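You operate a simulated robot arm through the tools that you are given. There is no shell and no other tool. Be economical: measure what you need, move in short steps, check, and stop when the job is done.

Carry out the task below with a simulated two-armed robot. There is one attempt and no reset: what you move stays moved.

TASK
Put the blue puck on top of the small brown spool. Take the red puck on the bench top by the spinner and put it away on the mat before the grey lamp box. Fetch the purple holder and set it on the bench top by the foam board. Open the small white drawer, put the green tube cap from the inside of the small white drawer on the bench top in front of the source case and shut the drawer again. Switch the grey ball lever on. Put one of the white dishes from the left half of the blue bench on the right half of the shelf under the blue bench. Take the blue block and put it on the round green pad. The order is free. The grey ball lever goes to its stop.

Only the result counts: the job must be done as asked and must still hold three seconds after the hand-in. Knocking over, shifting, dropping, spilling or breaking anything else fails it. A push-on lid holds only when it is set on centred and level and pressed home; a screw cap is set on level and turned clockwise until tight.

THE ROBOT
Two 7-joint arms with two-finger parallel grippers on one trunk, on a base that drives. Base frame: it is fixed to the floor where the robot stands at the start and does not move with it; the origin is under the middle of the robot, x ahead of it, y to its left, z up. Readings come in m, rad, newtons and seconds.
The left shoulder is at the start at [0.05, 0.158, 1.108], the right one opposite. With the tool pointing down near the work surface each hand reaches from about 0.16 to 0.66 m from the robot's upright axis, wherever it stands, measured 20 degrees to its own side. Places, roughly: bench top by the foam board [0.7, 0.6, 0.8]; bench top in front of the source case (32x15 cm) [3, 4.78, 0.78]; blue block (4x8x4 cm) [-2.1, -4, 0.8]; blue puck (5x5x3 cm) [0.6, -0.1, 0.8]; green tube cap (3x3x2 cm) [0.8, 1.7, 0.9]; grey ball lever [2, 1.5, 0.9]; mat before the grey lamp box (30x15 cm) [6.78, 1, 0.78]; purple holder (5x5x3 cm) [0.6, 1.3, 0.8]; red puck (5x5x3 cm) [0.7, 0.2, 0.8]; right half of the shelf under the blue bench [-2.7, -4.2, 0.2]; round green pad (8x8x2 cm) [-2.2, -4.2, 0.8]; small brown spool (7x7x7 cm) [0.5, 0.1, 0.8]; small white drawer [0.8, 1.7, 0.9]; white dish (8x8x3 cm) [-1.8, -4.2, 0.8]. Payload 3.91 kg a hand.
The TCP of each hand is the grasp point between the finger pads, 0.03 m short of the fingertips. In the tool frame z runs along the fingers and y along their closing line. The gripper opens to 0.11 m. The fingers are 0.02 m wide and 0.01 m thick; the gripper's body (0.048 by 0.112 m) begins 0.055 m behind the TCP.
Orientation is told as [roll, pitch, yaw] about the base's x, y, z axes, in that order, counted from this pose: with the fingers straight down and closing along the base's y, the tool's x points along the base's -x, its y along +y and its z along -z.

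THE INTERFACE
- The arms move only by the tool step_arm. It takes "left_increments", "right_increments" or both (then of equal length, played together; a hand with none holds still); each is a list of rows, each a list of 3 entries, a list of its own where there are three numbers: the shift along the tool's x, y, z in m, then the turn, a rotation vector about the tool's x, y, z in rad, then the finger opening in m, from 0 to 0.11. In form: [[[tx, ty, tz], [rx, ry, rz], jaw], ...]. A call has 1 to 10 rows; each row is the pose to reach, as a shift and turn from the pose commanded when the call began, along the tool's axes at that moment. A row lasts 0.2 s, in which the tool goes at most 0.05 m and 0.15 rad; a call with a longer step from one row to the next is refused whole, and so is a gripper value outside its range. A pose out of reach is approached as far as the arm can. The call stops where the force on the tool passes 40 N (or 10 N more than at its start, if that is more) or the arm is blocked; 0.2 s more then pass. Each finger travels about 0.153 m/s and halts on what it meets, pressing with about 33 N; the grip force reading is that of the motor and also rises with nothing between the fingers. The clock runs only during rows and for 0.2 s after the last one: add rows that repeat a pose to give the fingers time. The reply holds the time, the measured pose of the TCP, the force on the tool along the base axes, the opening and the grip force, in the units named above and with some noise, with the torque about the TCP (base axes, N m) and any sound that the robot's microphone picked up.
- Cameras (640 x 400 px; columns grow to the right, rows downward): "scene" is now at [0.1196, 0.0216, 1.2339]; the picture's right is [0.27, -0.96, 0.00], its down [-0.64, -0.18, -0.74] and it looks along [0.72, 0.20, -0.67] (base axes); focal length 248 px, centre (320, 200). "left" rides on the left gripper at [0.073, -0.017, -0.103] in its tool frame; the picture's right is [0.23, 0.97, 0.00], its down [-0.76, 0.18, -0.62] and it looks along [-0.61, 0.14, 0.78] (tool axes); focal length 222 px, centre (320, 200). "right" rides on the right gripper at [0.072, 0.017, -0.103] in its tool frame; the picture's right is [-0.23, 0.97, 0.00], its down [-0.76, -0.18, -0.62] and it looks along [-0.61, -0.14, 0.78] (tool axes); focal length 222 px, centre (320, 200). There is no depth. A picture from a camera that has moved, and an enlarged one, comes with that camera's place and axes in the base frame and with its lens.
- capture(camera): a new picture of that camera. It takes no simulated time.
- move_column(by): slides the trunk up (or, below 0, down) by that many m; the arms and the scene camera ride with it, the base frame stays. It gives what a move gives, with no picture.
- drive_base(legs): drives the robot by 1 to 6 legs, each [ahead, turn to the left] in m and rad, along the robot's own axes; the way and the turn of a leg run together, so that a leg with both is an arc; at most 1.5 m and 3.142 rad a leg. The arms and the cameras ride along, it lands a little off, and it stops where it bumps. It gives what a move gives.
- aim_head(pan, tilt): turns the head with the scene camera to pan (to the left, within 1.396 rad either way) and tilt (down, from -0.506 to 1.204), counted from straight ahead of the robot. It gives what a move gives.
- close_up(camera, box): a new picture of the part [left, top, right, bottom] of that camera's present view, enlarged. It takes no simulated time.
- sign_off(): hands the job in; it is judged then, once.

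Go step by step. Nothing tells you exact positions but the pictures and the camera data: compare them with the known pose of the tool, close in by small moves and look again before you grip or let go. The budget is 217 turns and 220 pictures, counting those below and the enlarged ones. Unless the task says otherwise, let go and move clear before handing in, and close with one line.

The tools are called as a command line: name --argument value ..., lists and objects as JSON in quotes. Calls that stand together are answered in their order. step_arm: Moves the arms, as the interface text tells. Its arguments: {"type":"object","properties":{"left_increments":{"type":"array","items":{"type":"array"}},"right_increments":{"type":"array","items":{"type":"array"}}},"required":[]} The other tools are called the same way: move_column (by) slides the trunk up or down; drive_base (legs) drives the base; aim_head (pan, tilt) turns the head that bears the scene camera; capture (camera) takes a picture; close_up (camera, box) takes an enlarged picture of a part of a camera's view; sign_off () hands the job in.

At the start:

```text
t: 0.0
left_tool_pos: [0.3446, 0.287, 0.9943]
left_orientation: [-0.001, 0.0, 0.003]
left_contact_force: [0.1, 0.8, -0.6]
left_wrist_torque: [0.0, 0.01, -0.01]
left_opening: 0.11
left_gripper_force: 0.1
right_tool_pos: [0.3415, -0.0127, 0.993]
right_orientation: [-0.001, 0.001, 0.002]
right_contact_force: [-0.6, -0.5, -0.6]
right_wrist_torque: [-0.02, 0.01, -0.01]
right_opening: 0.11
right_gripper_force: 0.1
trunk travel left (down, up): [-0.35, 0.132]
robot x, y, heading: [-0.0011, -0.0001, 0.002]
head pan, tilt: [0.271, 0.733]
```

scene: 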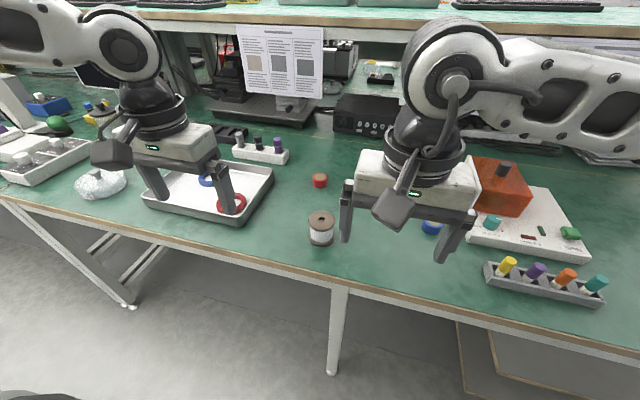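
right: 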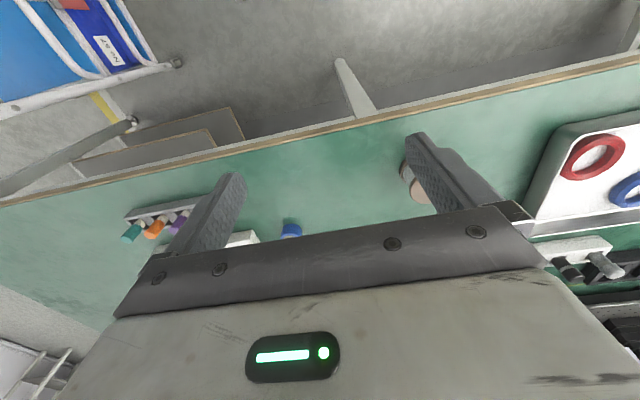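
left: 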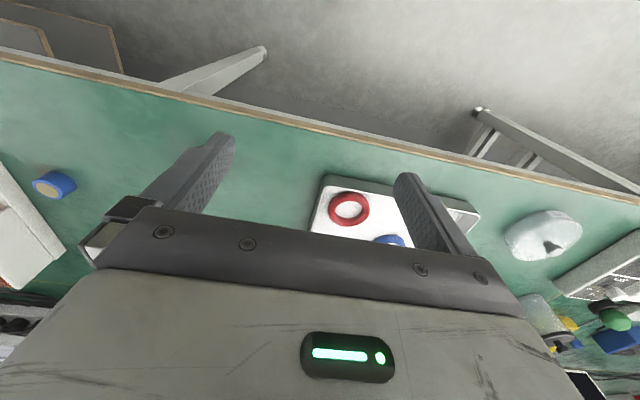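

The blue puck is near (0.575, -0.126), the spool near (0.49, 0.12) and the red puck near (0.68, 0.18). I move the right hand above the blue puck first and look again.

step_arm --right_increments '[[[-0.04, -0.019, 0.012], [0, 0, 0], 0.1], [[-0.08, -0.038, 0.024], [0, 0, 0], 0.09], [[-0.12, -0.057, 0.036], [0, 0, 0], 0.08], [[-0.16, -0.076, 0.048], [0, 0, 0], 0.08], [[-0.2, -0.095, 0.06], [0, 0, 0], 0.08], [[-0.2335, -0.113, 0.08], [0, 0, 0], 0.08], [[-0.2335, -0.113, 0.1], [0, 0, 0], 0.08]]'

capture --camera "right"

capture --camera "scene"

```text
t: 1.6
left_tool_pos: [0.3456, 0.2877, 0.9946]
left_orientation: [-0.002, -0.001, 0.002]
left_contact_force: [-0.3, 0.3, -0.2]
left_wrist_torque: [0.0, 0.01, 0.03]
left_opening: 0.1102
left_gripper_force: 0.0
right_tool_pos: [0.5738, -0.1276, 0.8929]
right_orientation: [0.001, -0.001, 0.0]
right_contact_force: [0.7, 0.5, -1.2]
right_wrist_torque: [0.01, -0.01, -0.01]
right_opening: 0.0799
right_gripper_force: 0.0
trunk travel left (down, up): [-0.35, 0.132]
robot x, y, heading: [0.0028, -0.0041, 0.001]
head pan, tilt: [0.271, 0.733]
```

```text
216 pictures are left
camera right: at [0.5023, -0.1107, 0.9961], right [0.23, 0.97, 0.0], down [0.76, -0.18, 0.62], along [0.61, -0.14, -0.78], focal length 222 px, centre (320, 200)
```

right: 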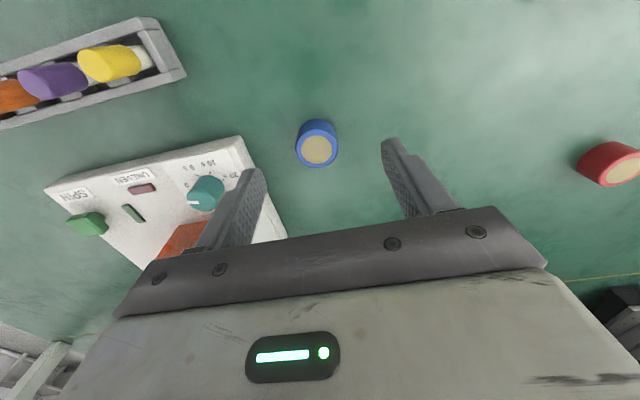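

```text
215 pictures are left
camera scene: at [0.1196, 0.0215, 1.2339], right [0.27, -0.96, 0.0], down [-0.64, -0.18, -0.74], along [0.72, 0.2, -0.67], focal length 248 px, centre (320, 200)
```

scene: 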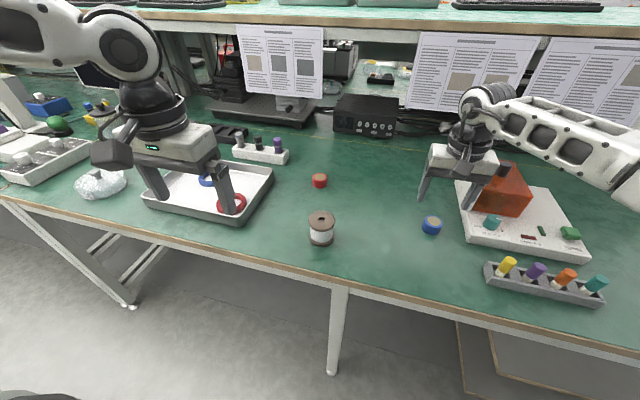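

The two views agree on the puck at about (0.605, -0.136) with its top near z 0.78. I move over it and lower partway.

step_arm --right_increments '[[[-0.031, -0.008, 0.02], [0, 0, 0], 0.08], [[-0.031, -0.008, 0.055], [0, 0, 0], 0.08]]'

capture --camera "right"

```text
t: 2.2
left_tool_pos: [0.3452, 0.287, 0.9947]
left_orientation: [0.0, 0.001, 0.002]
left_contact_force: [-0.2, 0.6, -0.9]
left_wrist_torque: [0.0, -0.02, 0.04]
left_opening: 0.1099
left_gripper_force: 0.1
right_tool_pos: [0.6064, -0.1362, 0.8384]
right_orientation: [0.0, -0.001, 0.001]
right_contact_force: [-0.1, -0.6, 0.1]
right_wrist_torque: [0.04, -0.02, -0.03]
right_opening: 0.08
right_gripper_force: 0.1
trunk travel left (down, up): [-0.35, 0.132]
robot x, y, heading: [0.0015, 0.0003, 0.001]
head pan, tilt: [0.271, 0.733]
```

```text
214 pictures are left
camera right: at [0.5333, -0.1187, 0.9415], right [0.23, 0.97, 0.0], down [0.76, -0.18, 0.62], along [0.61, -0.14, -0.78], focal length 222 px, centre (320, 200)
```

right: 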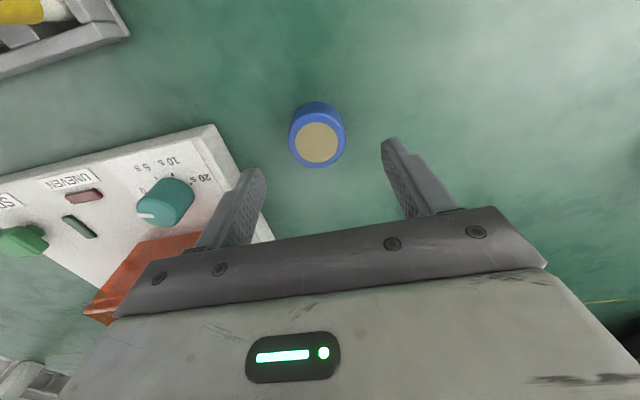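

Puck is centred under the hand; I lower to z 0.786 and close on it.

step_arm --right_increments '[[[0.002, -0.001, 0.03], [0, 0, 0], 0.08], [[0.002, -0.001, 0.053], [0, 0, 0], 0.08], [[0.002, -0.001, 0.053], [0, 0, 0], 0.03], [[0.002, -0.001, 0.053], [0, 0, 0], 0.03]]'

capture --camera "right"

```text
t: 3.2
left_tool_pos: [0.3434, 0.2866, 0.9961]
left_orientation: [-0.002, -0.003, 0.002]
left_contact_force: [-0.6, -0.5, 0.0]
left_wrist_torque: [0.01, -0.03, -0.01]
left_opening: 0.1103
left_gripper_force: 0.0
right_tool_pos: [0.6043, -0.1356, 0.7894]
right_orientation: [0.0, -0.008, -0.001]
right_contact_force: [1.5, -3.2, 27.6]
right_wrist_torque: [-0.34, 0.26, 0.14]
right_opening: 0.0432
right_gripper_force: 32.7
trunk travel left (down, up): [-0.35, 0.132]
robot x, y, heading: [-0.0046, 0.0037, 0.003]
head pan, tilt: [0.271, 0.733]
```

```text
213 pictures are left
camera right: at [0.5311, -0.1184, 0.8925], right [0.23, 0.97, 0.0], down [0.76, -0.18, 0.63], along [0.61, -0.14, -0.78], focal length 222 px, centre (320, 200)
```

right: 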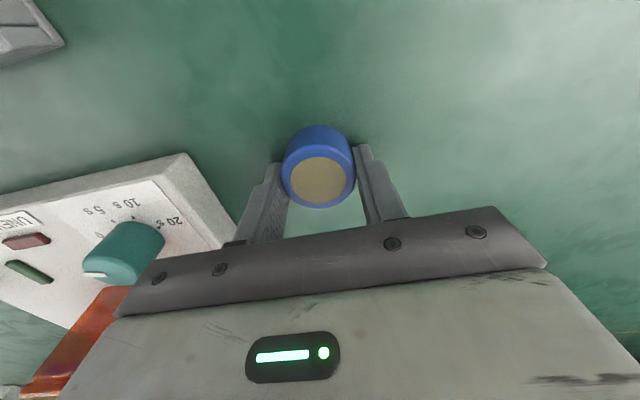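

The puck is gripped (0.043 m) and the table is at about z 0.76. I lift, carry it toward the spool and shift the left hand aside.

step_arm --right_increments '[[[0, 0, -0.045], [0, 0, 0], 0.03], [[0, 0, -0.09], [0, 0, 0], 0.03], [[0, 0, -0.135], [0, 0, 0], 0.03], [[0.02, 0.037, -0.144], [0, 0, 0], 0.03], [[0.04, 0.075, -0.144], [0, 0, 0], 0.03], [[0.06, 0.115, -0.144], [0, 0, 0], 0.03], [[0.08, 0.155, -0.144], [0, 0, 0], 0.03], [[0.1, 0.195, -0.144], [0, 0, 0], 0.03], [[0.12, 0.235, -0.144], [0, 0, 0], 0.03], [[0.135, 0.262, -0.144], [0, 0, 0], 0.03]]' --left_increments '[[[0, 0.03, 0], [0, 0, 0], 0.11], [[0, 0.06, 0], [0, 0, 0], 0.11], [[0, 0.09, 0], [0, 0, 0], 0.11], [[0, 0.12, 0], [0, 0, 0], 0.11], [[0, 0.12, 0], [0, 0, 0], 0.11], [[0, 0.12, 0], [0, 0, 0], 0.11], [[0, 0.12, 0], [0, 0, 0], 0.11], [[0, 0.12, 0], [0, 0, 0], 0.11], [[0, 0.12, 0], [0, 0, 0], 0.11], [[0, 0.12, 0], [0, 0, 0], 0.11]]'

capture --camera "right"

capture --camera "scene"

```text
t: 5.4
left_tool_pos: [0.3434, 0.4069, 0.9953]
left_orientation: [0.0, -0.002, 0.001]
left_contact_force: [-0.3, 0.0, -0.3]
left_wrist_torque: [0.02, 0.01, 0.02]
left_opening: 0.11
left_gripper_force: 0.1
right_tool_pos: [0.4684, 0.1256, 0.9304]
right_orientation: [0.001, -0.001, -0.002]
right_contact_force: [0.1, -0.9, -1.0]
right_wrist_torque: [-0.02, 0.03, -0.02]
right_opening: 0.0431
right_gripper_force: 33.0
trunk travel left (down, up): [-0.35, 0.132]
robot x, y, heading: [0.0025, 0.0003, 0.001]
head pan, tilt: [0.271, 0.733]
```

```text
212 pictures are left
camera right: at [0.3961, 0.1426, 1.0325], right [0.23, 0.97, 0.0], down [0.76, -0.18, 0.62], along [0.61, -0.14, -0.78], focal length 222 px, centre (320, 200)
```

right: 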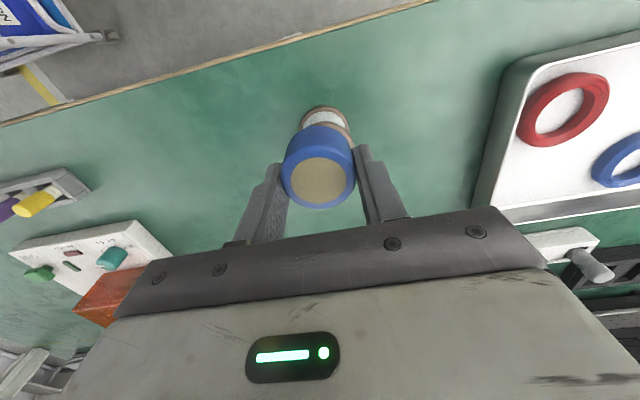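

```text
211 pictures are left
camera scene: at [0.1195, 0.0218, 1.2339], right [0.27, -0.96, 0.0], down [-0.64, -0.18, -0.74], along [0.72, 0.2, -0.67], focal length 248 px, centre (320, 200)
```

scene: 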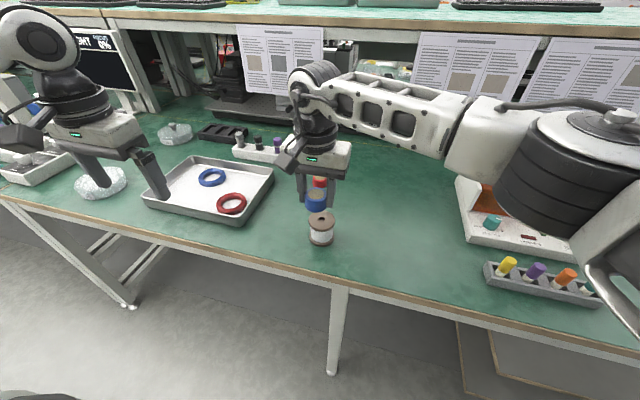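

The puck hangs just short of the spool. An enlarged look should fix the spool's axis and top height.

close_up --camera "scene" --box '[280, 160, 360, 260]'

close_up --camera "right" --box '[260, 80, 380, 220]'

```text
4.00 times, centred on (320, 210) of scene
camera zoom: at [0.1195, 0.0218, 1.2339], right [0.27, -0.96, 0.0], down [-0.64, -0.18, -0.74], along [0.72, 0.2, -0.67], focal length 991 px, centre (320, 160)
```

zoom: 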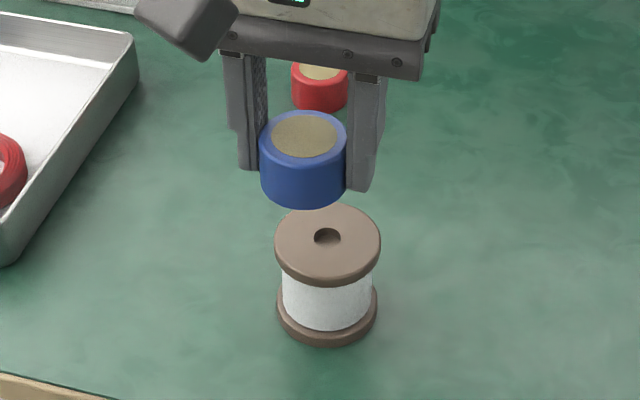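

```text
2.86 times, centred on (320, 150) of right
camera zoom: at [0.3961, 0.1426, 1.0325], right [0.23, 0.97, 0.0], down [0.76, -0.18, 0.62], along [0.61, -0.14, -0.78], focal length 635 px, centre (320, 343)
```

zoom: 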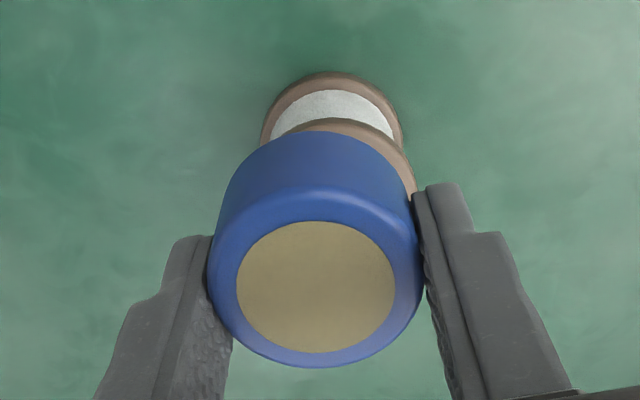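

The spool axis is at about (0.50, 0.123), its top near z 0.82. I move over it and lower to just above.

step_arm --right_increments '[[[-0.034, -0.002, 0.0], [0, 0, 0], 0.03], [[-0.034, -0.002, 0.04], [0, 0, 0], 0.03], [[-0.034, -0.002, 0.07], [0, 0, 0], 0.03]]'

close_up --camera "scene" --box '[280, 160, 360, 260]'

close_up --camera "right" --box '[260, 80, 380, 220]'

```text
t: 6.2
left_tool_pos: [0.3438, 0.4067, 0.995]
left_orientation: [-0.001, -0.002, 0.002]
left_contact_force: [-0.3, -0.3, 0.2]
left_wrist_torque: [0.0, 0.05, 0.01]
left_opening: 0.1102
left_gripper_force: 0.0
right_tool_pos: [0.5028, 0.1234, 0.8585]
right_orientation: [-0.001, 0.0, 0.0]
right_contact_force: [0.6, 0.2, -1.8]
right_wrist_torque: [0.04, 0.01, -0.01]
right_opening: 0.0433
right_gripper_force: 33.2
trunk travel left (down, up): [-0.35, 0.132]
robot x, y, heading: [-0.0019, -0.0024, -0.0]
head pan, tilt: [0.271, 0.733]
```

```text
4.00 times, centred on (320, 210) of scene
camera zoom: at [0.1197, 0.0216, 1.2339], right [0.27, -0.96, 0.0], down [-0.64, -0.18, -0.74], along [0.72, 0.2, -0.67], focal length 991 px, centre (320, 160)
```

zoom: 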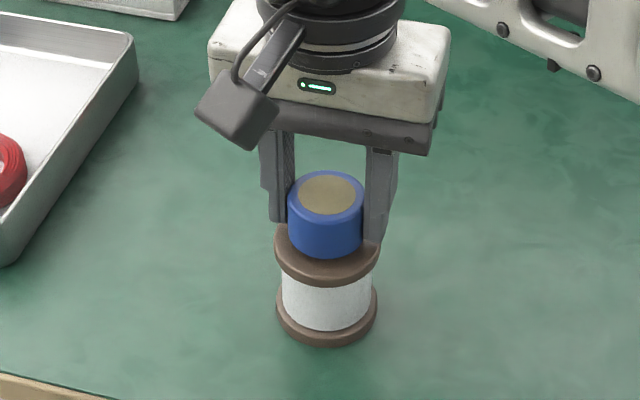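

```text
2.86 times, centred on (320, 150) of right
camera zoom: at [0.4309, 0.1401, 0.9618], right [0.23, 0.97, 0.0], down [0.76, -0.18, 0.62], along [0.61, -0.14, -0.78], focal length 635 px, centre (320, 343)
```

zoom: 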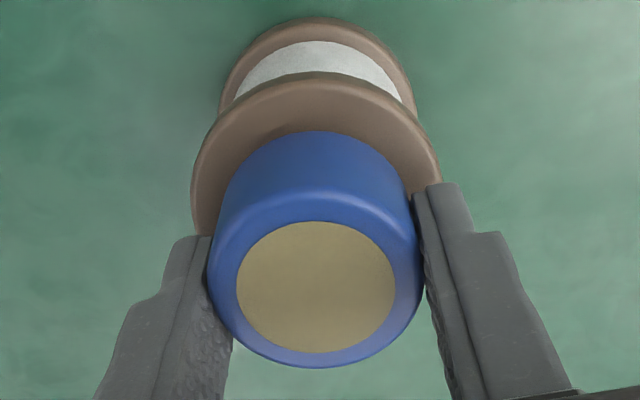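

The puck is centred over the spool; I lower gently until contact.

step_arm --right_increments '[[[0, 0, 0.005], [0, 0, 0], 0.03], [[0, 0, 0.008], [0, 0, 0], 0.03], [[0, 0, 0.008], [0, 0, 0], 0.03]]'

close_up --camera "scene" --box '[280, 160, 360, 260]'

```text
t: 7.0
left_tool_pos: [0.3433, 0.4064, 0.9959]
left_orientation: [0.0, -0.002, 0.002]
left_contact_force: [-1.3, -0.3, 0.2]
left_wrist_torque: [0.04, -0.02, 0.04]
left_opening: 0.1102
left_gripper_force: 0.2
right_tool_pos: [0.5037, 0.125, 0.8533]
right_orientation: [0.002, -0.004, 0.002]
right_contact_force: [-0.2, -1.3, 6.4]
right_wrist_torque: [-0.03, -0.07, 0.04]
right_opening: 0.0431
right_gripper_force: 33.2
trunk travel left (down, up): [-0.35, 0.132]
robot x, y, heading: [-0.0027, -0.0001, -0.001]
head pan, tilt: [0.271, 0.733]
```

```text
4.00 times, centred on (320, 210) of scene
camera zoom: at [0.1192, 0.0214, 1.2341], right [0.27, -0.96, 0.0], down [-0.64, -0.18, -0.74], along [0.72, 0.2, -0.67], focal length 991 px, centre (320, 160)
```

zoom: 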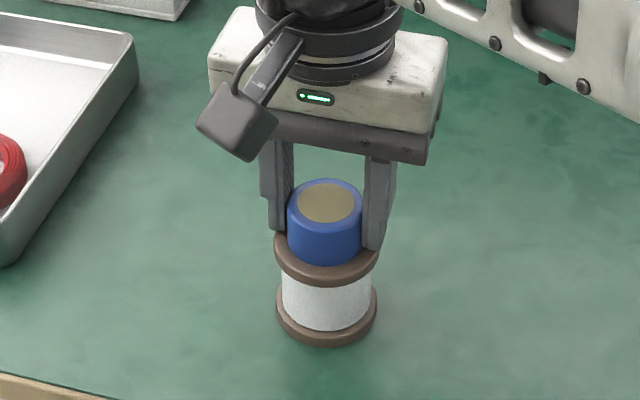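

Contact made (about 6 N). I open slightly, then rise.

step_arm --right_increments '[[[0, 0, -0.003], [0, 0, 0], 0.05], [[0, 0, -0.003], [0, 0, 0], 0.065], [[0, 0, -0.003], [0, 0, 0], 0.065], [[0, 0, -0.03], [0, 0, 0], 0.065], [[0, 0, -0.07], [0, 0, 0], 0.07], [[0, 0, -0.1], [0, 0, 0], 0.08]]'

close_up --camera "scene" --box '[280, 160, 360, 260]'

```text
t: 8.4
left_tool_pos: [0.345, 0.4066, 0.9952]
left_orientation: [-0.001, -0.001, 0.003]
left_contact_force: [0.1, 0.5, 0.0]
left_wrist_torque: [-0.01, -0.02, 0.0]
left_opening: 0.1099
left_gripper_force: 0.0
right_tool_pos: [0.5022, 0.1251, 0.9514]
right_orientation: [0.002, 0.001, -0.001]
right_contact_force: [-1.2, 0.1, -0.8]
right_wrist_torque: [0.0, 0.0, 0.0]
right_opening: 0.0801
right_gripper_force: 0.0
trunk travel left (down, up): [-0.35, 0.132]
robot x, y, heading: [-0.0003, 0.0016, 0.001]
head pan, tilt: [0.271, 0.733]
```

```text
4.00 times, centred on (320, 210) of scene
camera zoom: at [0.1195, 0.0215, 1.2339], right [0.27, -0.96, 0.0], down [-0.64, -0.18, -0.74], along [0.72, 0.2, -0.67], focal length 991 px, centre (320, 160)
```

zoom: 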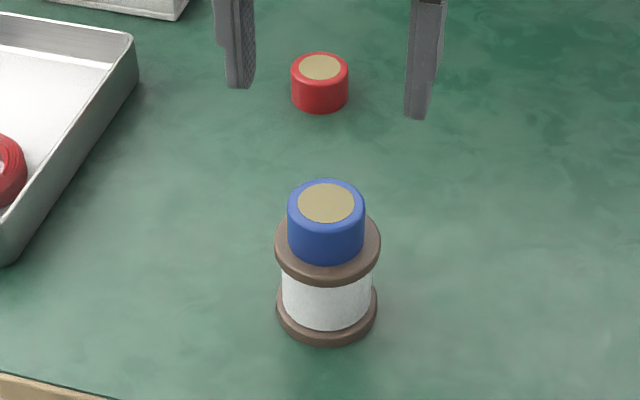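

The blue puck sits on the spool. Now I look around the bench to the left and right for the holder, foam board, drawer and spinner.

aim_head --pan 0.9 --tilt 0.5

capture --camera "scene"

aim_head --pan 0.0 --tilt 0.4

capture --camera "scene"

aim_head --pan 0.0 --tilt 1.2

capture --camera "scene"

```text
t: 9.4
left_tool_pos: [0.3441, 0.4061, 0.9949]
left_orientation: [0.0, 0.0, 0.002]
left_contact_force: [0.2, 0.1, 0.1]
left_wrist_torque: [0.0, 0.0, -0.01]
left_opening: 0.1098
left_gripper_force: 0.0
right_tool_pos: [0.5027, 0.1244, 0.9501]
right_orientation: [0.0, -0.002, 0.0]
right_contact_force: [0.5, 0.2, 0.4]
right_wrist_torque: [0.01, 0.01, 0.02]
right_opening: 0.0801
right_gripper_force: 0.0
trunk travel left (down, up): [-0.35, 0.132]
robot x, y, heading: [0.0027, -0.0017, 0.0]
head pan, tilt: [0.901, 0.499]
```

```text
204 pictures are left
camera scene: at [0.0956, 0.0705, 1.2543], right [0.78, -0.62, 0.0], down [-0.3, -0.38, -0.88], along [0.55, 0.69, -0.48], focal length 248 px, centre (320, 200)
```

scene: 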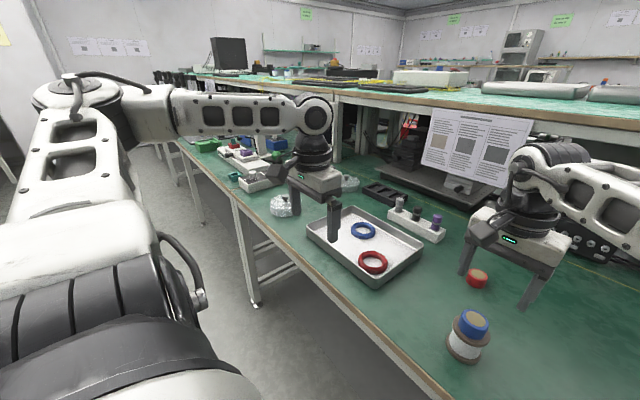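

```text
t: 10.6
left_tool_pos: [0.3439, 0.4059, 0.9943]
left_orientation: [0.001, 0.001, 0.002]
left_contact_force: [0.8, 0.0, 0.2]
left_wrist_torque: [-0.01, 0.0, 0.01]
left_opening: 0.11
left_gripper_force: 0.1
right_tool_pos: [0.5025, 0.125, 0.9519]
right_orientation: [0.001, 0.0, -0.001]
right_contact_force: [-1.1, -0.3, 0.4]
right_wrist_torque: [0.02, 0.01, 0.02]
right_opening: 0.0801
right_gripper_force: 0.0
trunk travel left (down, up): [-0.35, 0.132]
robot x, y, heading: [0.0012, -0.0005, -0.002]
head pan, tilt: [0.0, 0.4]
```

```text
203 pictures are left
camera scene: at [0.1316, -0.0007, 1.2635], right [0.0, -1.0, 0.0], down [-0.39, 0.0, -0.92], along [0.92, 0.0, -0.39], focal length 248 px, centre (320, 200)
```

scene: 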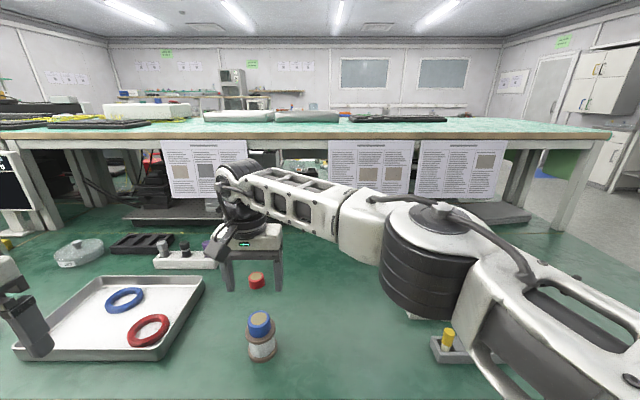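

```text
t: 11.8
left_tool_pos: [0.3443, 0.406, 0.9945]
left_orientation: [0.0, 0.001, 0.002]
left_contact_force: [0.5, -0.3, -0.3]
left_wrist_torque: [0.03, 0.01, 0.0]
left_opening: 0.1097
left_gripper_force: 0.0
right_tool_pos: [0.5029, 0.1239, 0.9509]
right_orientation: [0.0, 0.001, 0.0]
right_contact_force: [0.2, 0.4, 0.6]
right_wrist_torque: [0.02, -0.03, -0.03]
right_opening: 0.0797
right_gripper_force: 0.0
trunk travel left (down, up): [-0.35, 0.132]
robot x, y, heading: [-0.0007, -0.0013, 0.003]
head pan, tilt: [0.0, 1.201]
```

```text
202 pictures are left
camera scene: at [0.095, -0.0008, 1.2007], right [0.0, -1.0, 0.0], down [-0.93, 0.0, -0.36], along [0.36, 0.0, -0.93], focal length 248 px, centre (320, 200)
```

scene: 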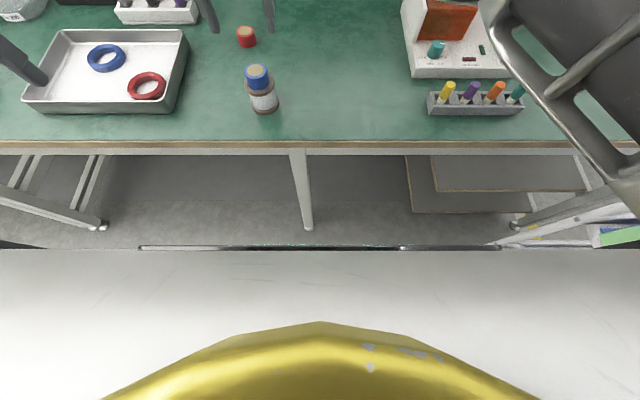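

The red puck is at about (0.695, 0.181), a bit far, with open floor clearance ahead (bench edge x ≈ 0.38). I pull the right hand back and drive ahead 0.08 m.

step_arm --right_increments '[[[0.04, -0.02, -0.02], [0, 0, 0], 0.08], [[0.08, -0.06, -0.04], [0, 0, 0], 0.08], [[0.12, -0.09, -0.04], [0, 0, 0], 0.08], [[0.15, -0.13, -0.04], [0, 0, 0], 0.08], [[0.15, -0.17, -0.04], [0, 0, 0], 0.08], [[0.15, -0.21, -0.04], [0, 0, 0], 0.08]]'

drive_base --legs '[[0.08, 0]]'

capture --camera "scene"

```text
refused: row 2 steps farther than a row can; nothing moved
```

```text
t: 12.8
left_tool_pos: [0.4238, 0.4069, 0.9936]
left_orientation: [0.001, -0.001, 0.003]
left_contact_force: [0.1, -0.7, 0.3]
left_wrist_torque: [0.01, 0.03, 0.0]
left_opening: 0.1099
left_gripper_force: 0.0
right_tool_pos: [0.5827, 0.1246, 0.951]
right_orientation: [0.0, -0.001, 0.0]
right_contact_force: [0.8, -0.2, 0.8]
right_wrist_torque: [0.02, 0.02, 0.03]
right_opening: 0.0802
right_gripper_force: 0.1
trunk travel left (down, up): [-0.35, 0.132]
robot x, y, heading: [0.0794, 0.0008, 0.001]
head pan, tilt: [0.0, 1.201]
```

```text
201 pictures are left
camera scene: at [0.1756, -0.0007, 1.2006], right [0.0, -1.0, 0.0], down [-0.93, 0.0, -0.36], along [0.36, 0.0, -0.93], focal length 248 px, centre (320, 200)
```

scene: 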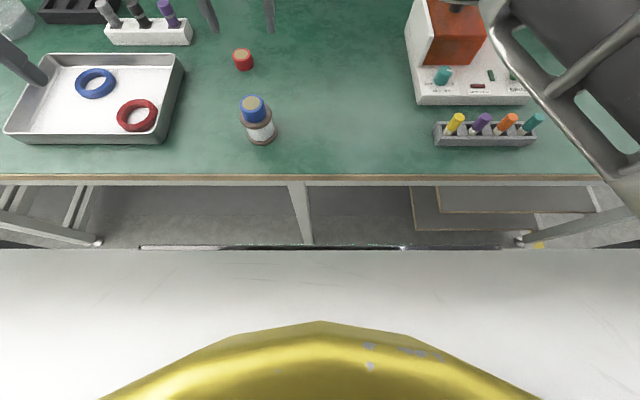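

The base moved cleanly; the red puck is now at about (0.698, 0.18). I retract the right hand while the left goes over the puck.

step_arm --right_increments '[[[0.03, -0.035, -0.01], [0, 0, 0], 0.08], [[0.06, -0.07, -0.02], [0, 0, 0], 0.08], [[0.09, -0.105, -0.03], [0, 0, 0], 0.08], [[0.12, -0.14, -0.03], [0, 0, 0], 0.08], [[0.15, -0.175, -0.03], [0, 0, 0], 0.08], [[0.18, -0.205, -0.03], [0, 0, 0], 0.08], [[0.2, -0.22, -0.03], [0, 0, 0], 0.08], [[0.2, -0.22, -0.03], [0, 0, 0], 0.08], [[0.2, -0.22, -0.03], [0, 0, 0], 0.08]]' --left_increments '[[[0, 0, 0], [0, 0, 0], 0.1], [[-0.03, -0.025, 0.01], [0, 0, 0], 0.09], [[-0.06, -0.055, 0.02], [0, 0, 0], 0.08], [[-0.1, -0.085, 0.02], [0, 0, 0], 0.08], [[-0.135, -0.115, 0.03], [0, 0, 0], 0.08], [[-0.17, -0.145, 0.03], [0, 0, 0], 0.08], [[-0.2, -0.175, 0.05], [0, 0, 0], 0.08], [[-0.23, -0.205, 0.07], [0, 0, 0], 0.08], [[-0.26, -0.227, 0.1], [0, 0, 0], 0.08]]'

capture --camera "left"

```text
t: 14.8
left_tool_pos: [0.6072, 0.2276, 0.9257]
left_orientation: [-0.002, -0.003, 0.002]
left_contact_force: [1.1, -1.1, -0.2]
left_wrist_torque: [0.02, 0.02, -0.01]
left_opening: 0.0799
left_gripper_force: 0.1
left hand out of reach, approached as far as the arm can: row 7, 8, 9
right_tool_pos: [0.3827, -0.0949, 0.981]
right_orientation: [0.0, 0.0, 0.002]
right_contact_force: [-0.4, 0.0, 0.2]
right_wrist_torque: [0.0, -0.04, 0.03]
right_opening: 0.0803
right_gripper_force: 0.0
trunk travel left (down, up): [-0.35, 0.132]
robot x, y, heading: [0.0813, -0.0006, 0.002]
head pan, tilt: [0.0, 1.201]
```

```text
200 pictures are left
camera left: at [0.5357, 0.2136, 1.0289], right [-0.23, 0.97, 0.0], down [0.76, 0.18, 0.63], along [0.61, 0.14, -0.78], focal length 222 px, centre (320, 200)
```

left: 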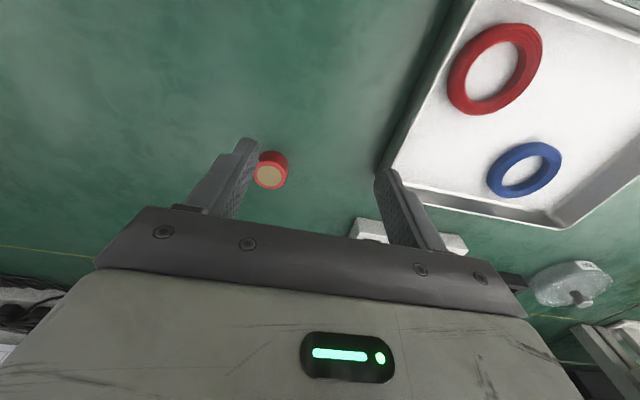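

At this height the left hand cannot quite reach. The puck is at about (0.699, 0.186); I drive ahead another 0.07 m.

drive_base --legs '[[0.07, 0]]'

```text
t: 15.8
left_tool_pos: [0.6413, 0.2265, 0.9262]
left_orientation: [-0.002, -0.005, 0.001]
left_contact_force: [0.6, -0.8, 0.1]
left_wrist_torque: [0.0, -0.01, 0.02]
left_opening: 0.0799
left_gripper_force: 0.1
right_tool_pos: [0.4158, -0.0967, 0.9816]
right_orientation: [0.002, -0.001, -0.004]
right_contact_force: [0.1, -0.1, 0.8]
right_wrist_torque: [0.03, 0.01, -0.01]
right_opening: 0.0799
right_gripper_force: 0.0
trunk travel left (down, up): [-0.35, 0.132]
robot x, y, heading: [0.1106, -0.0015, -0.001]
head pan, tilt: [0.0, 1.201]
stopped in leg 1: the robot was blocked; the commanded pose is now the measured one
```

The base stopped against the bench at x 0.11. Now try the left hand over the puck, lower.

step_arm --left_increments '[[[-0.02, -0.02, 0.02], [0, 0, 0], 0.08], [[-0.04, -0.04, 0.05], [0, 0, 0], 0.08], [[-0.058, -0.04, 0.075], [0, 0, 0], 0.08]]'

capture --camera "left"

capture --camera "scene"

```text
t: 16.6
left_tool_pos: [0.6284, 0.2293, 0.8901]
left_orientation: [-0.003, -0.006, 0.002]
left_contact_force: [0.2, -0.1, -0.3]
left_wrist_torque: [-0.01, 0.05, -0.01]
left_opening: 0.0795
left_gripper_force: 0.0
left hand out of reach, approached as far as the arm can: row 1, 2, 3
right_tool_pos: [0.4156, -0.0973, 0.9803]
right_orientation: [0.002, -0.001, -0.004]
right_contact_force: [-0.5, 0.9, 0.7]
right_wrist_torque: [-0.02, 0.0, 0.0]
right_opening: 0.0798
right_gripper_force: 0.0
trunk travel left (down, up): [-0.35, 0.132]
robot x, y, heading: [0.1136, -0.0016, -0.001]
head pan, tilt: [0.0, 1.201]
```

```text
199 pictures are left
camera left: at [0.5575, 0.2142, 0.9932], right [-0.23, 0.97, 0.0], down [0.76, 0.18, 0.63], along [0.61, 0.14, -0.78], focal length 222 px, centre (320, 200)
```

left: 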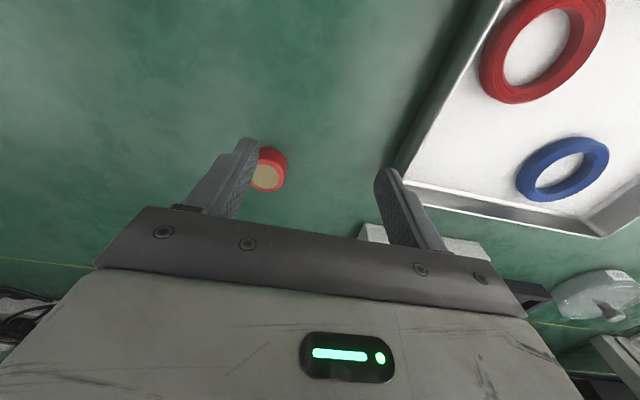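

```text
198 pictures are left
camera scene: at [0.208, -0.0035, 1.2007], right [0.0, -1.0, 0.0], down [-0.93, 0.0, -0.36], along [0.36, 0.0, -0.93], focal length 248 px, centre (320, 200)
```

scene: 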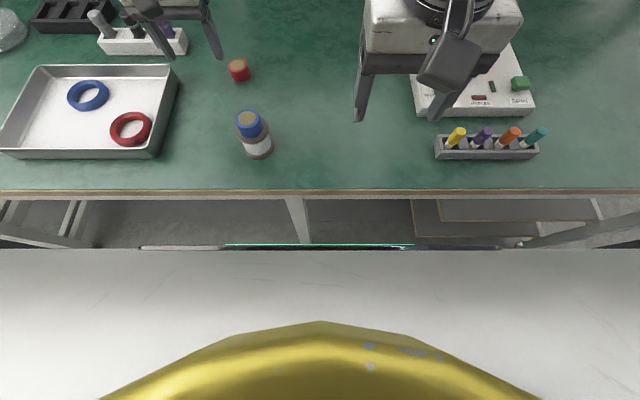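

The left arm seems stuck in an awkward posture. I retract it, centre it and extend straight toward the puck.

step_arm --left_increments '[[[0.045, -0.01, -0.015], [0, 0, 0], 0.08], [[0.09, -0.02, -0.03], [0, 0, 0], 0.08], [[0.135, -0.03, -0.03], [0, 0, 0], 0.08], [[0.18, -0.04, -0.03], [0, 0, 0], 0.08], [[0.18, -0.05, 0.0], [0, 0, 0], 0.08], [[0.13, -0.05, 0.0], [0, 0, 0], 0.08], [[0.08, -0.05, 0.0], [0, 0, 0], 0.08], [[0.03, -0.05, 0.0], [0, 0, 0], 0.08], [[-0.02, -0.05, 0.0], [0, 0, 0], 0.08], [[-0.07, -0.05, 0.0], [0, 0, 0], 0.08]]'

```text
t: 18.8
left_tool_pos: [0.6323, 0.2172, 0.915]
left_orientation: [-0.003, -0.004, -0.001]
left_contact_force: [-0.3, -0.2, -0.4]
left_wrist_torque: [0.02, -0.01, -0.03]
left_opening: 0.0798
left_gripper_force: 0.1
left hand out of reach, approached as far as the arm can: row 8, 9, 10
right_tool_pos: [0.415, -0.0978, 0.9812]
right_orientation: [0.001, -0.002, -0.004]
right_contact_force: [0.0, 0.0, -0.6]
right_wrist_torque: [-0.01, -0.02, 0.02]
right_opening: 0.0799
right_gripper_force: 0.1
trunk travel left (down, up): [-0.35, 0.132]
robot x, y, heading: [0.115, -0.006, -0.004]
head pan, tilt: [0.0, 1.201]
```

Still short. I tilt the left hand forward about 0.35 rad to gain reach and see where it goes.

step_arm --left_increments '[[[0, 0, 0], [0, -0.12, 0], 0.08], [[0, 0, 0], [0, -0.24, 0], 0.08], [[0, 0, 0], [0, -0.35, 0], 0.08]]'

```text
t: 19.6
left_tool_pos: [0.6338, 0.2173, 0.9139]
left_orientation: [-0.001, -0.355, 0.0]
left_contact_force: [-0.2, 0.7, 0.3]
left_wrist_torque: [0.02, 0.03, -0.02]
left_opening: 0.08
left_gripper_force: 0.1
right_tool_pos: [0.416, -0.0972, 0.9814]
right_orientation: [0.003, -0.003, -0.002]
right_contact_force: [-0.1, 0.2, 0.8]
right_wrist_torque: [-0.02, -0.01, -0.03]
right_opening: 0.08
right_gripper_force: 0.0
trunk travel left (down, up): [-0.35, 0.132]
robot x, y, heading: [0.1106, -0.0017, -0.004]
head pan, tilt: [0.0, 1.201]
```

Tilting holds position, so there is slack now. I move over the puck with this tilt.

step_arm --left_increments '[[[-0.01, -0.011, 0.03], [0, 0, 0], 0.08], [[-0.019, -0.022, 0.06], [0, 0, 0], 0.08], [[-0.0268, -0.031, 0.0889], [0, 0, 0], 0.08]]'

capture --camera "left"

close_up --camera "scene" --box '[160, 0, 320, 100]'

```text
t: 20.4
left_tool_pos: [0.6591, 0.2109, 0.8673]
left_orientation: [-0.004, -0.355, 0.001]
left_contact_force: [-0.2, 0.9, -0.6]
left_wrist_torque: [0.01, -0.02, 0.02]
left_opening: 0.0801
left_gripper_force: 0.1
left hand out of reach, approached as far as the arm can: row 2, 3
right_tool_pos: [0.4164, -0.0969, 0.9809]
right_orientation: [0.002, 0.0, -0.002]
right_contact_force: [0.1, -0.1, -0.1]
right_wrist_torque: [0.03, 0.0, -0.03]
right_opening: 0.0801
right_gripper_force: 0.0
trunk travel left (down, up): [-0.35, 0.132]
robot x, y, heading: [0.1131, -0.0018, -0.005]
head pan, tilt: [0.0, 1.201]
```

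```text
197 pictures are left
camera left: at [0.5561, 0.1958, 0.9397], right [-0.21, 0.97, -0.08], down [0.5, 0.18, 0.85], along [0.84, 0.14, -0.52], focal length 222 px, centre (320, 200)
```

left: 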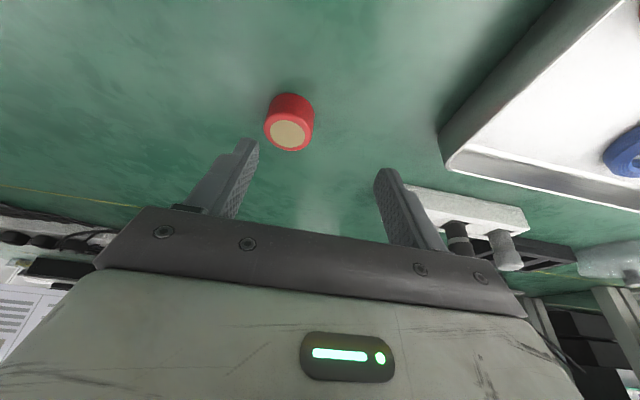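

```text
4.00 times, centred on (240, 50) of scene
camera zoom: at [0.208, -0.0035, 1.2007], right [0.0, -1.0, 0.0], down [-0.93, 0.0, -0.36], along [0.36, 0.0, -0.93], focal length 991 px, centre (640, 800)
```

zoom: 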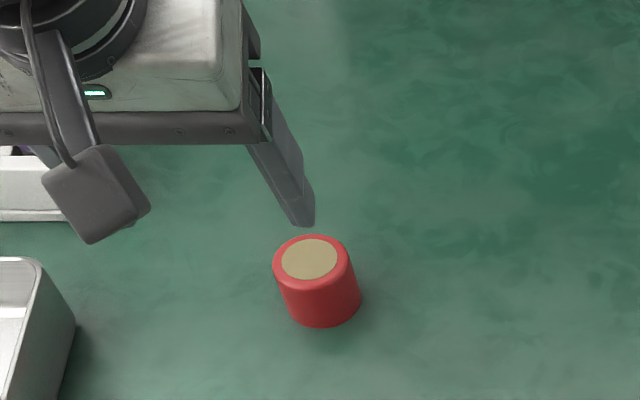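

The arm halts well short of its nominal reach, so its posture must be at a joint limit. I retract it to the starting pose near the trunk, untilt, and look at the arm.

step_arm --left_increments '[[[0.04, 0.01, -0.02], [0, 0.1, 0], 0.08], [[0.08, 0.02, -0.04], [0, 0.2, 0], 0.08], [[0.12, 0.03, -0.06], [0, 0.3, 0], 0.08], [[0.15, 0.045, -0.09], [0, 0.355, 0], 0.08], [[0.18, 0.06, -0.11], [0, 0.355, 0], 0.08], [[0.22, 0.07, -0.13], [0, 0.355, 0], 0.08], [[0.25, 0.07, -0.15], [0, 0.355, 0], 0.08]]'

aim_head --pan 0.7 --tilt 0.6

capture --camera "scene"

```text
t: 22.0
left_tool_pos: [0.3733, 0.2833, 0.9222]
left_orientation: [-0.002, 0.001, 0.002]
left_contact_force: [0.0, -0.1, -0.3]
left_wrist_torque: [-0.01, 0.0, 0.0]
left_opening: 0.08
left_gripper_force: 0.1
right_tool_pos: [0.4156, -0.0976, 0.9807]
right_orientation: [0.0, -0.002, -0.004]
right_contact_force: [0.2, 0.3, -0.3]
right_wrist_torque: [0.02, -0.01, -0.02]
right_opening: 0.0799
right_gripper_force: 0.0
trunk travel left (down, up): [-0.35, 0.132]
robot x, y, heading: [0.1135, -0.0037, -0.003]
head pan, tilt: [0.0, 1.201]
```

```text
t: 23.0
left_tool_pos: [0.3752, 0.2829, 0.9217]
left_orientation: [-0.001, 0.0, 0.003]
left_contact_force: [0.3, -0.4, 0.0]
left_wrist_torque: [0.0, 0.02, -0.01]
left_opening: 0.08
left_gripper_force: 0.0
right_tool_pos: [0.417, -0.0963, 0.9805]
right_orientation: [0.002, 0.001, -0.003]
right_contact_force: [0.3, 0.0, 0.6]
right_wrist_torque: [0.01, -0.03, -0.02]
right_opening: 0.0801
right_gripper_force: 0.0
trunk travel left (down, up): [-0.35, 0.132]
robot x, y, heading: [0.1103, -0.0047, -0.004]
head pan, tilt: [0.7, 0.6]
```

```text
195 pictures are left
camera scene: at [0.2198, 0.0532, 1.2452], right [0.64, -0.77, 0.0], down [-0.43, -0.36, -0.82], along [0.63, 0.53, -0.57], focal length 248 px, centre (320, 200)
```

scene: 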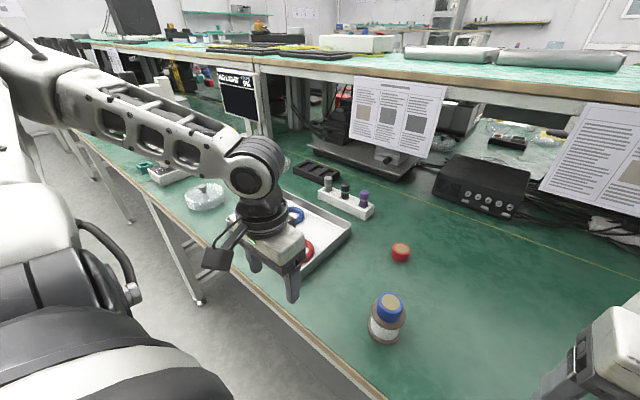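

Arm is reset with elbow out. I try extending along a straighter low line toward the puck again.

step_arm --left_increments '[[[-0.045, -0.005, 0.0], [0, 0, 0], 0.08], [[-0.09, -0.01, 0.0], [0, 0, 0], 0.08], [[-0.135, -0.02, 0.0], [0, 0, 0], 0.08], [[-0.175, -0.04, 0.005], [0, 0, 0], 0.08], [[-0.21, -0.065, 0.01], [0, 0, 0], 0.08], [[-0.245, -0.09, 0.02], [0, 0, 0], 0.08], [[-0.285, -0.098, 0.03], [0, 0, 0], 0.08], [[-0.322, -0.098, 0.05], [0, 0, 0], 0.08]]'

capture --camera "scene"

```text
t: 24.8
left_tool_pos: [0.631, 0.2217, 0.9046]
left_orientation: [-0.002, 0.001, 0.002]
left_contact_force: [-1.3, -1.1, -0.7]
left_wrist_torque: [0.0, 0.01, 0.0]
left_opening: 0.0799
left_gripper_force: 0.1
left hand out of reach, approached as far as the arm can: row 6, 7, 8
right_tool_pos: [0.4176, -0.0979, 0.9807]
right_orientation: [0.002, -0.002, -0.005]
right_contact_force: [0.6, -0.6, -0.4]
right_wrist_torque: [0.01, -0.02, 0.01]
right_opening: 0.08
right_gripper_force: 0.0
trunk travel left (down, up): [-0.35, 0.132]
robot x, y, heading: [0.114, -0.0026, -0.004]
head pan, tilt: [0.7, 0.6]
```

```text
194 pictures are left
camera scene: at [0.2197, 0.0533, 1.2453], right [0.64, -0.77, 0.0], down [-0.43, -0.36, -0.83], along [0.63, 0.53, -0.56], focal length 248 px, centre (320, 200)
```

scene: 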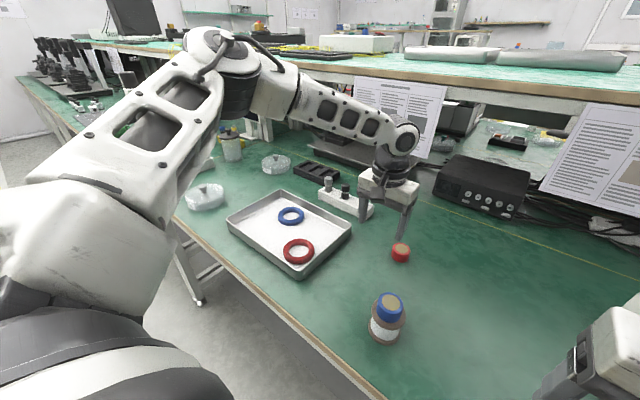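

The forearm comes in from the left, so I turn the hand clockwise (seen from above) to relax the wrist, then extend.

step_arm --left_increments '[[[0, 0, 0], [0, 0, 0.15], 0.08], [[0, 0, 0], [0, 0, 0.3], 0.08], [[0, 0, 0], [0, 0, 0.45], 0.08], [[0, 0, 0], [0, 0, 0.6], 0.08], [[-0.02, -0.02, 0.01], [0, 0, 0.6], 0.08], [[-0.04, -0.033, 0.03], [0, 0, 0.6], 0.08], [[-0.066, -0.033, 0.045], [0, 0, 0.6], 0.08]]'

capture --camera "left"

```text
t: 26.4
left_tool_pos: [0.6285, 0.2238, 0.8951]
left_orientation: [-0.001, -0.001, -0.6]
left_contact_force: [-0.6, 1.0, 0.4]
left_wrist_torque: [-0.02, 0.02, 0.03]
left_opening: 0.08
left_gripper_force: 0.0
left hand out of reach, approached as far as the arm can: row 5, 6, 7
right_tool_pos: [0.4156, -0.0971, 0.9808]
right_orientation: [0.002, 0.001, -0.004]
right_contact_force: [0.1, -0.4, 0.4]
right_wrist_torque: [-0.02, 0.0, -0.02]
right_opening: 0.0799
right_gripper_force: 0.0
trunk travel left (down, up): [-0.35, 0.132]
robot x, y, heading: [0.1149, 0.0016, -0.004]
head pan, tilt: [0.7, 0.6]
```

```text
193 pictures are left
camera left: at [0.5595, 0.2531, 0.999], right [0.36, 0.93, 0.0], down [0.73, -0.28, 0.62], along [0.58, -0.23, -0.78], focal length 222 px, centre (320, 200)
```

left: 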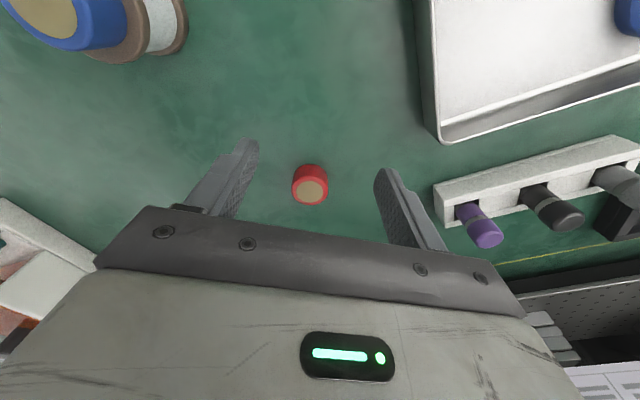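

Same limit; the right arm has proven this distance on its own side. I retract the left hand and turn the robot left 0.5 rad so the right hand faces the puck.

step_arm --left_increments '[[[0.04, -0.009, -0.015], [0, 0, -0.12], 0.08], [[0.08, -0.018, -0.03], [0, 0, -0.24], 0.08], [[0.12, -0.027, -0.045], [0, 0, -0.36], 0.08], [[0.16, -0.036, -0.06], [0, 0, -0.48], 0.08], [[0.21, -0.047, -0.06], [0, 0, -0.6], 0.08]]'

drive_base --legs '[[-0.015, 0], [0, 0.5]]'

aim_head --pan -0.2 --tilt 0.8

capture --camera "scene"

```text
refused: row 5 steps farther than a row can; nothing moved
```

```text
t: 28.6
left_tool_pos: [0.4407, 0.4432, 0.8957]
left_orientation: [-0.002, -0.002, -0.097]
left_contact_force: [-0.9, 0.6, 0.2]
left_wrist_torque: [0.02, 0.03, -0.02]
left_opening: 0.0801
left_gripper_force: 0.2
right_tool_pos: [0.4098, 0.0599, 0.9807]
right_orientation: [0.003, 0.001, 0.496]
right_contact_force: [0.3, 0.5, -0.3]
right_wrist_torque: [-0.01, 0.02, 0.02]
right_opening: 0.08
right_gripper_force: 0.1
trunk travel left (down, up): [-0.35, 0.132]
robot x, y, heading: [0.0972, -0.0012, 0.495]
head pan, tilt: [0.7, 0.6]
```

```text
t: 29.8
left_tool_pos: [0.4404, 0.4443, 0.8953]
left_orientation: [-0.002, -0.003, -0.099]
left_contact_force: [-0.2, 0.6, -1.3]
left_wrist_torque: [0.02, -0.02, 0.0]
left_opening: 0.0802
left_gripper_force: 0.0
right_tool_pos: [0.4094, 0.0604, 0.9813]
right_orientation: [0.002, 0.001, 0.496]
right_contact_force: [0.5, -0.7, 0.0]
right_wrist_torque: [0.01, -0.01, 0.01]
right_opening: 0.0802
right_gripper_force: 0.1
trunk travel left (down, up): [-0.35, 0.132]
robot x, y, heading: [0.0968, -0.0028, 0.503]
head pan, tilt: [-0.201, 0.799]
```

```text
192 pictures are left
camera scene: at [0.2093, 0.0394, 1.2284], right [0.29, -0.96, 0.0], down [-0.69, -0.21, -0.7], along [0.67, 0.2, -0.72], focal length 248 px, centre (320, 200)
```

scene: 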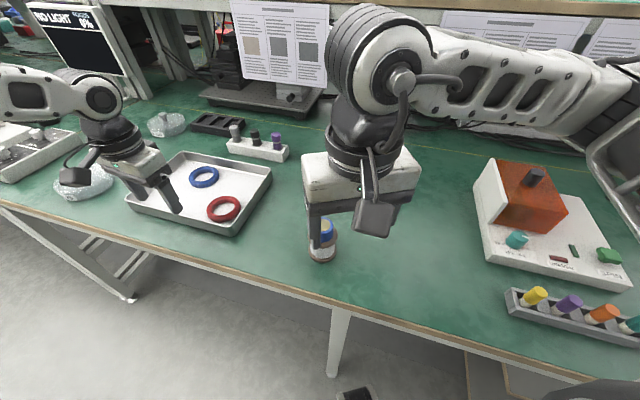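

The scene is intact. The right hand now extends at height over the spool toward the puck, then lowers part way.

step_arm --right_increments '[[[-0.045, -0.004, 0], [0, 0, 0], 0.08], [[-0.09, -0.008, 0], [0, 0, 0], 0.08], [[-0.135, -0.012, 0], [0, 0, 0], 0.08], [[-0.18, -0.016, 0], [0, 0, 0], 0.08], [[-0.225, -0.02, 0], [0, 0, 0], 0.08], [[-0.265, -0.024, 0.02], [0, 0, 0], 0.08], [[-0.29, -0.027, 0.05], [0, 0, 0], 0.08], [[-0.3, -0.027, 0.09], [0, 0, 0], 0.08], [[-0.31, -0.027, 0.12], [0, 0, 0], 0.08]]'

capture --camera "right"

```text
t: 31.8
left_tool_pos: [0.4405, 0.4442, 0.8958]
left_orientation: [-0.002, -0.002, -0.097]
left_contact_force: [0.4, 0.3, 1.0]
left_wrist_torque: [0.03, -0.06, -0.01]
left_opening: 0.0798
left_gripper_force: 0.1
right_tool_pos: [0.6962, 0.1844, 0.8601]
right_orientation: [0.002, -0.002, 0.497]
right_contact_force: [0.6, -0.1, 0.7]
right_wrist_torque: [0.0, 0.02, 0.02]
right_opening: 0.08
right_gripper_force: 0.1
trunk travel left (down, up): [-0.35, 0.132]
robot x, y, heading: [0.0955, -0.0036, 0.493]
head pan, tilt: [-0.201, 0.799]
```

```text
191 pictures are left
camera right: at [0.624, 0.165, 0.9633], right [-0.27, 0.96, 0.0], down [0.75, 0.21, 0.62], along [0.6, 0.17, -0.78], focal length 222 px, centre (320, 200)
```

right: 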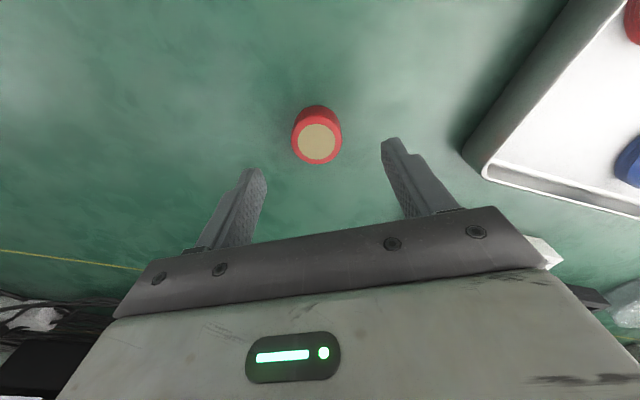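

Right hand reaches and is well centred. Lower to z 0.791 and close.

step_arm --right_increments '[[[-0.003, -0.001, 0.035], [0, 0, 0], 0.08], [[-0.003, -0.001, 0.068], [0, 0, 0], 0.08], [[-0.003, -0.001, 0.068], [0, 0, 0], 0.05], [[-0.003, -0.001, 0.068], [0, 0, 0], 0.03], [[-0.003, -0.001, 0.068], [0, 0, 0], 0.03]]'

capture --camera "right"

```text
t: 33.0
left_tool_pos: [0.4404, 0.4431, 0.8956]
left_orientation: [-0.001, -0.003, -0.097]
left_contact_force: [0.7, -0.4, 0.2]
left_wrist_torque: [0.03, -0.01, 0.0]
left_opening: 0.0801
left_gripper_force: 0.0
right_tool_pos: [0.6966, 0.1826, 0.7914]
right_orientation: [0.001, -0.001, 0.496]
right_contact_force: [0.4, -0.4, 0.1]
right_wrist_torque: [0.01, 0.0, 0.0]
right_opening: 0.0434
right_gripper_force: 33.3
right hand out of reach, approached as far as the arm can: row 2, 3
trunk travel left (down, up): [-0.35, 0.132]
robot x, y, heading: [0.0966, -0.0029, 0.497]
head pan, tilt: [-0.201, 0.799]
```

```text
190 pictures are left
camera right: at [0.6247, 0.1632, 0.8958], right [-0.26, 0.96, 0.0], down [0.75, 0.21, 0.62], along [0.6, 0.17, -0.78], focal length 222 px, centre (320, 200)
```

right: 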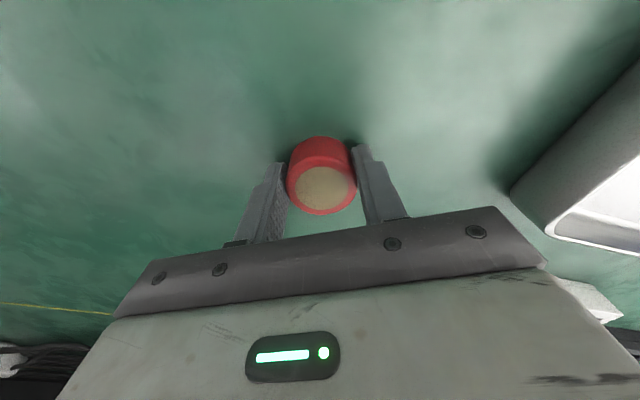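

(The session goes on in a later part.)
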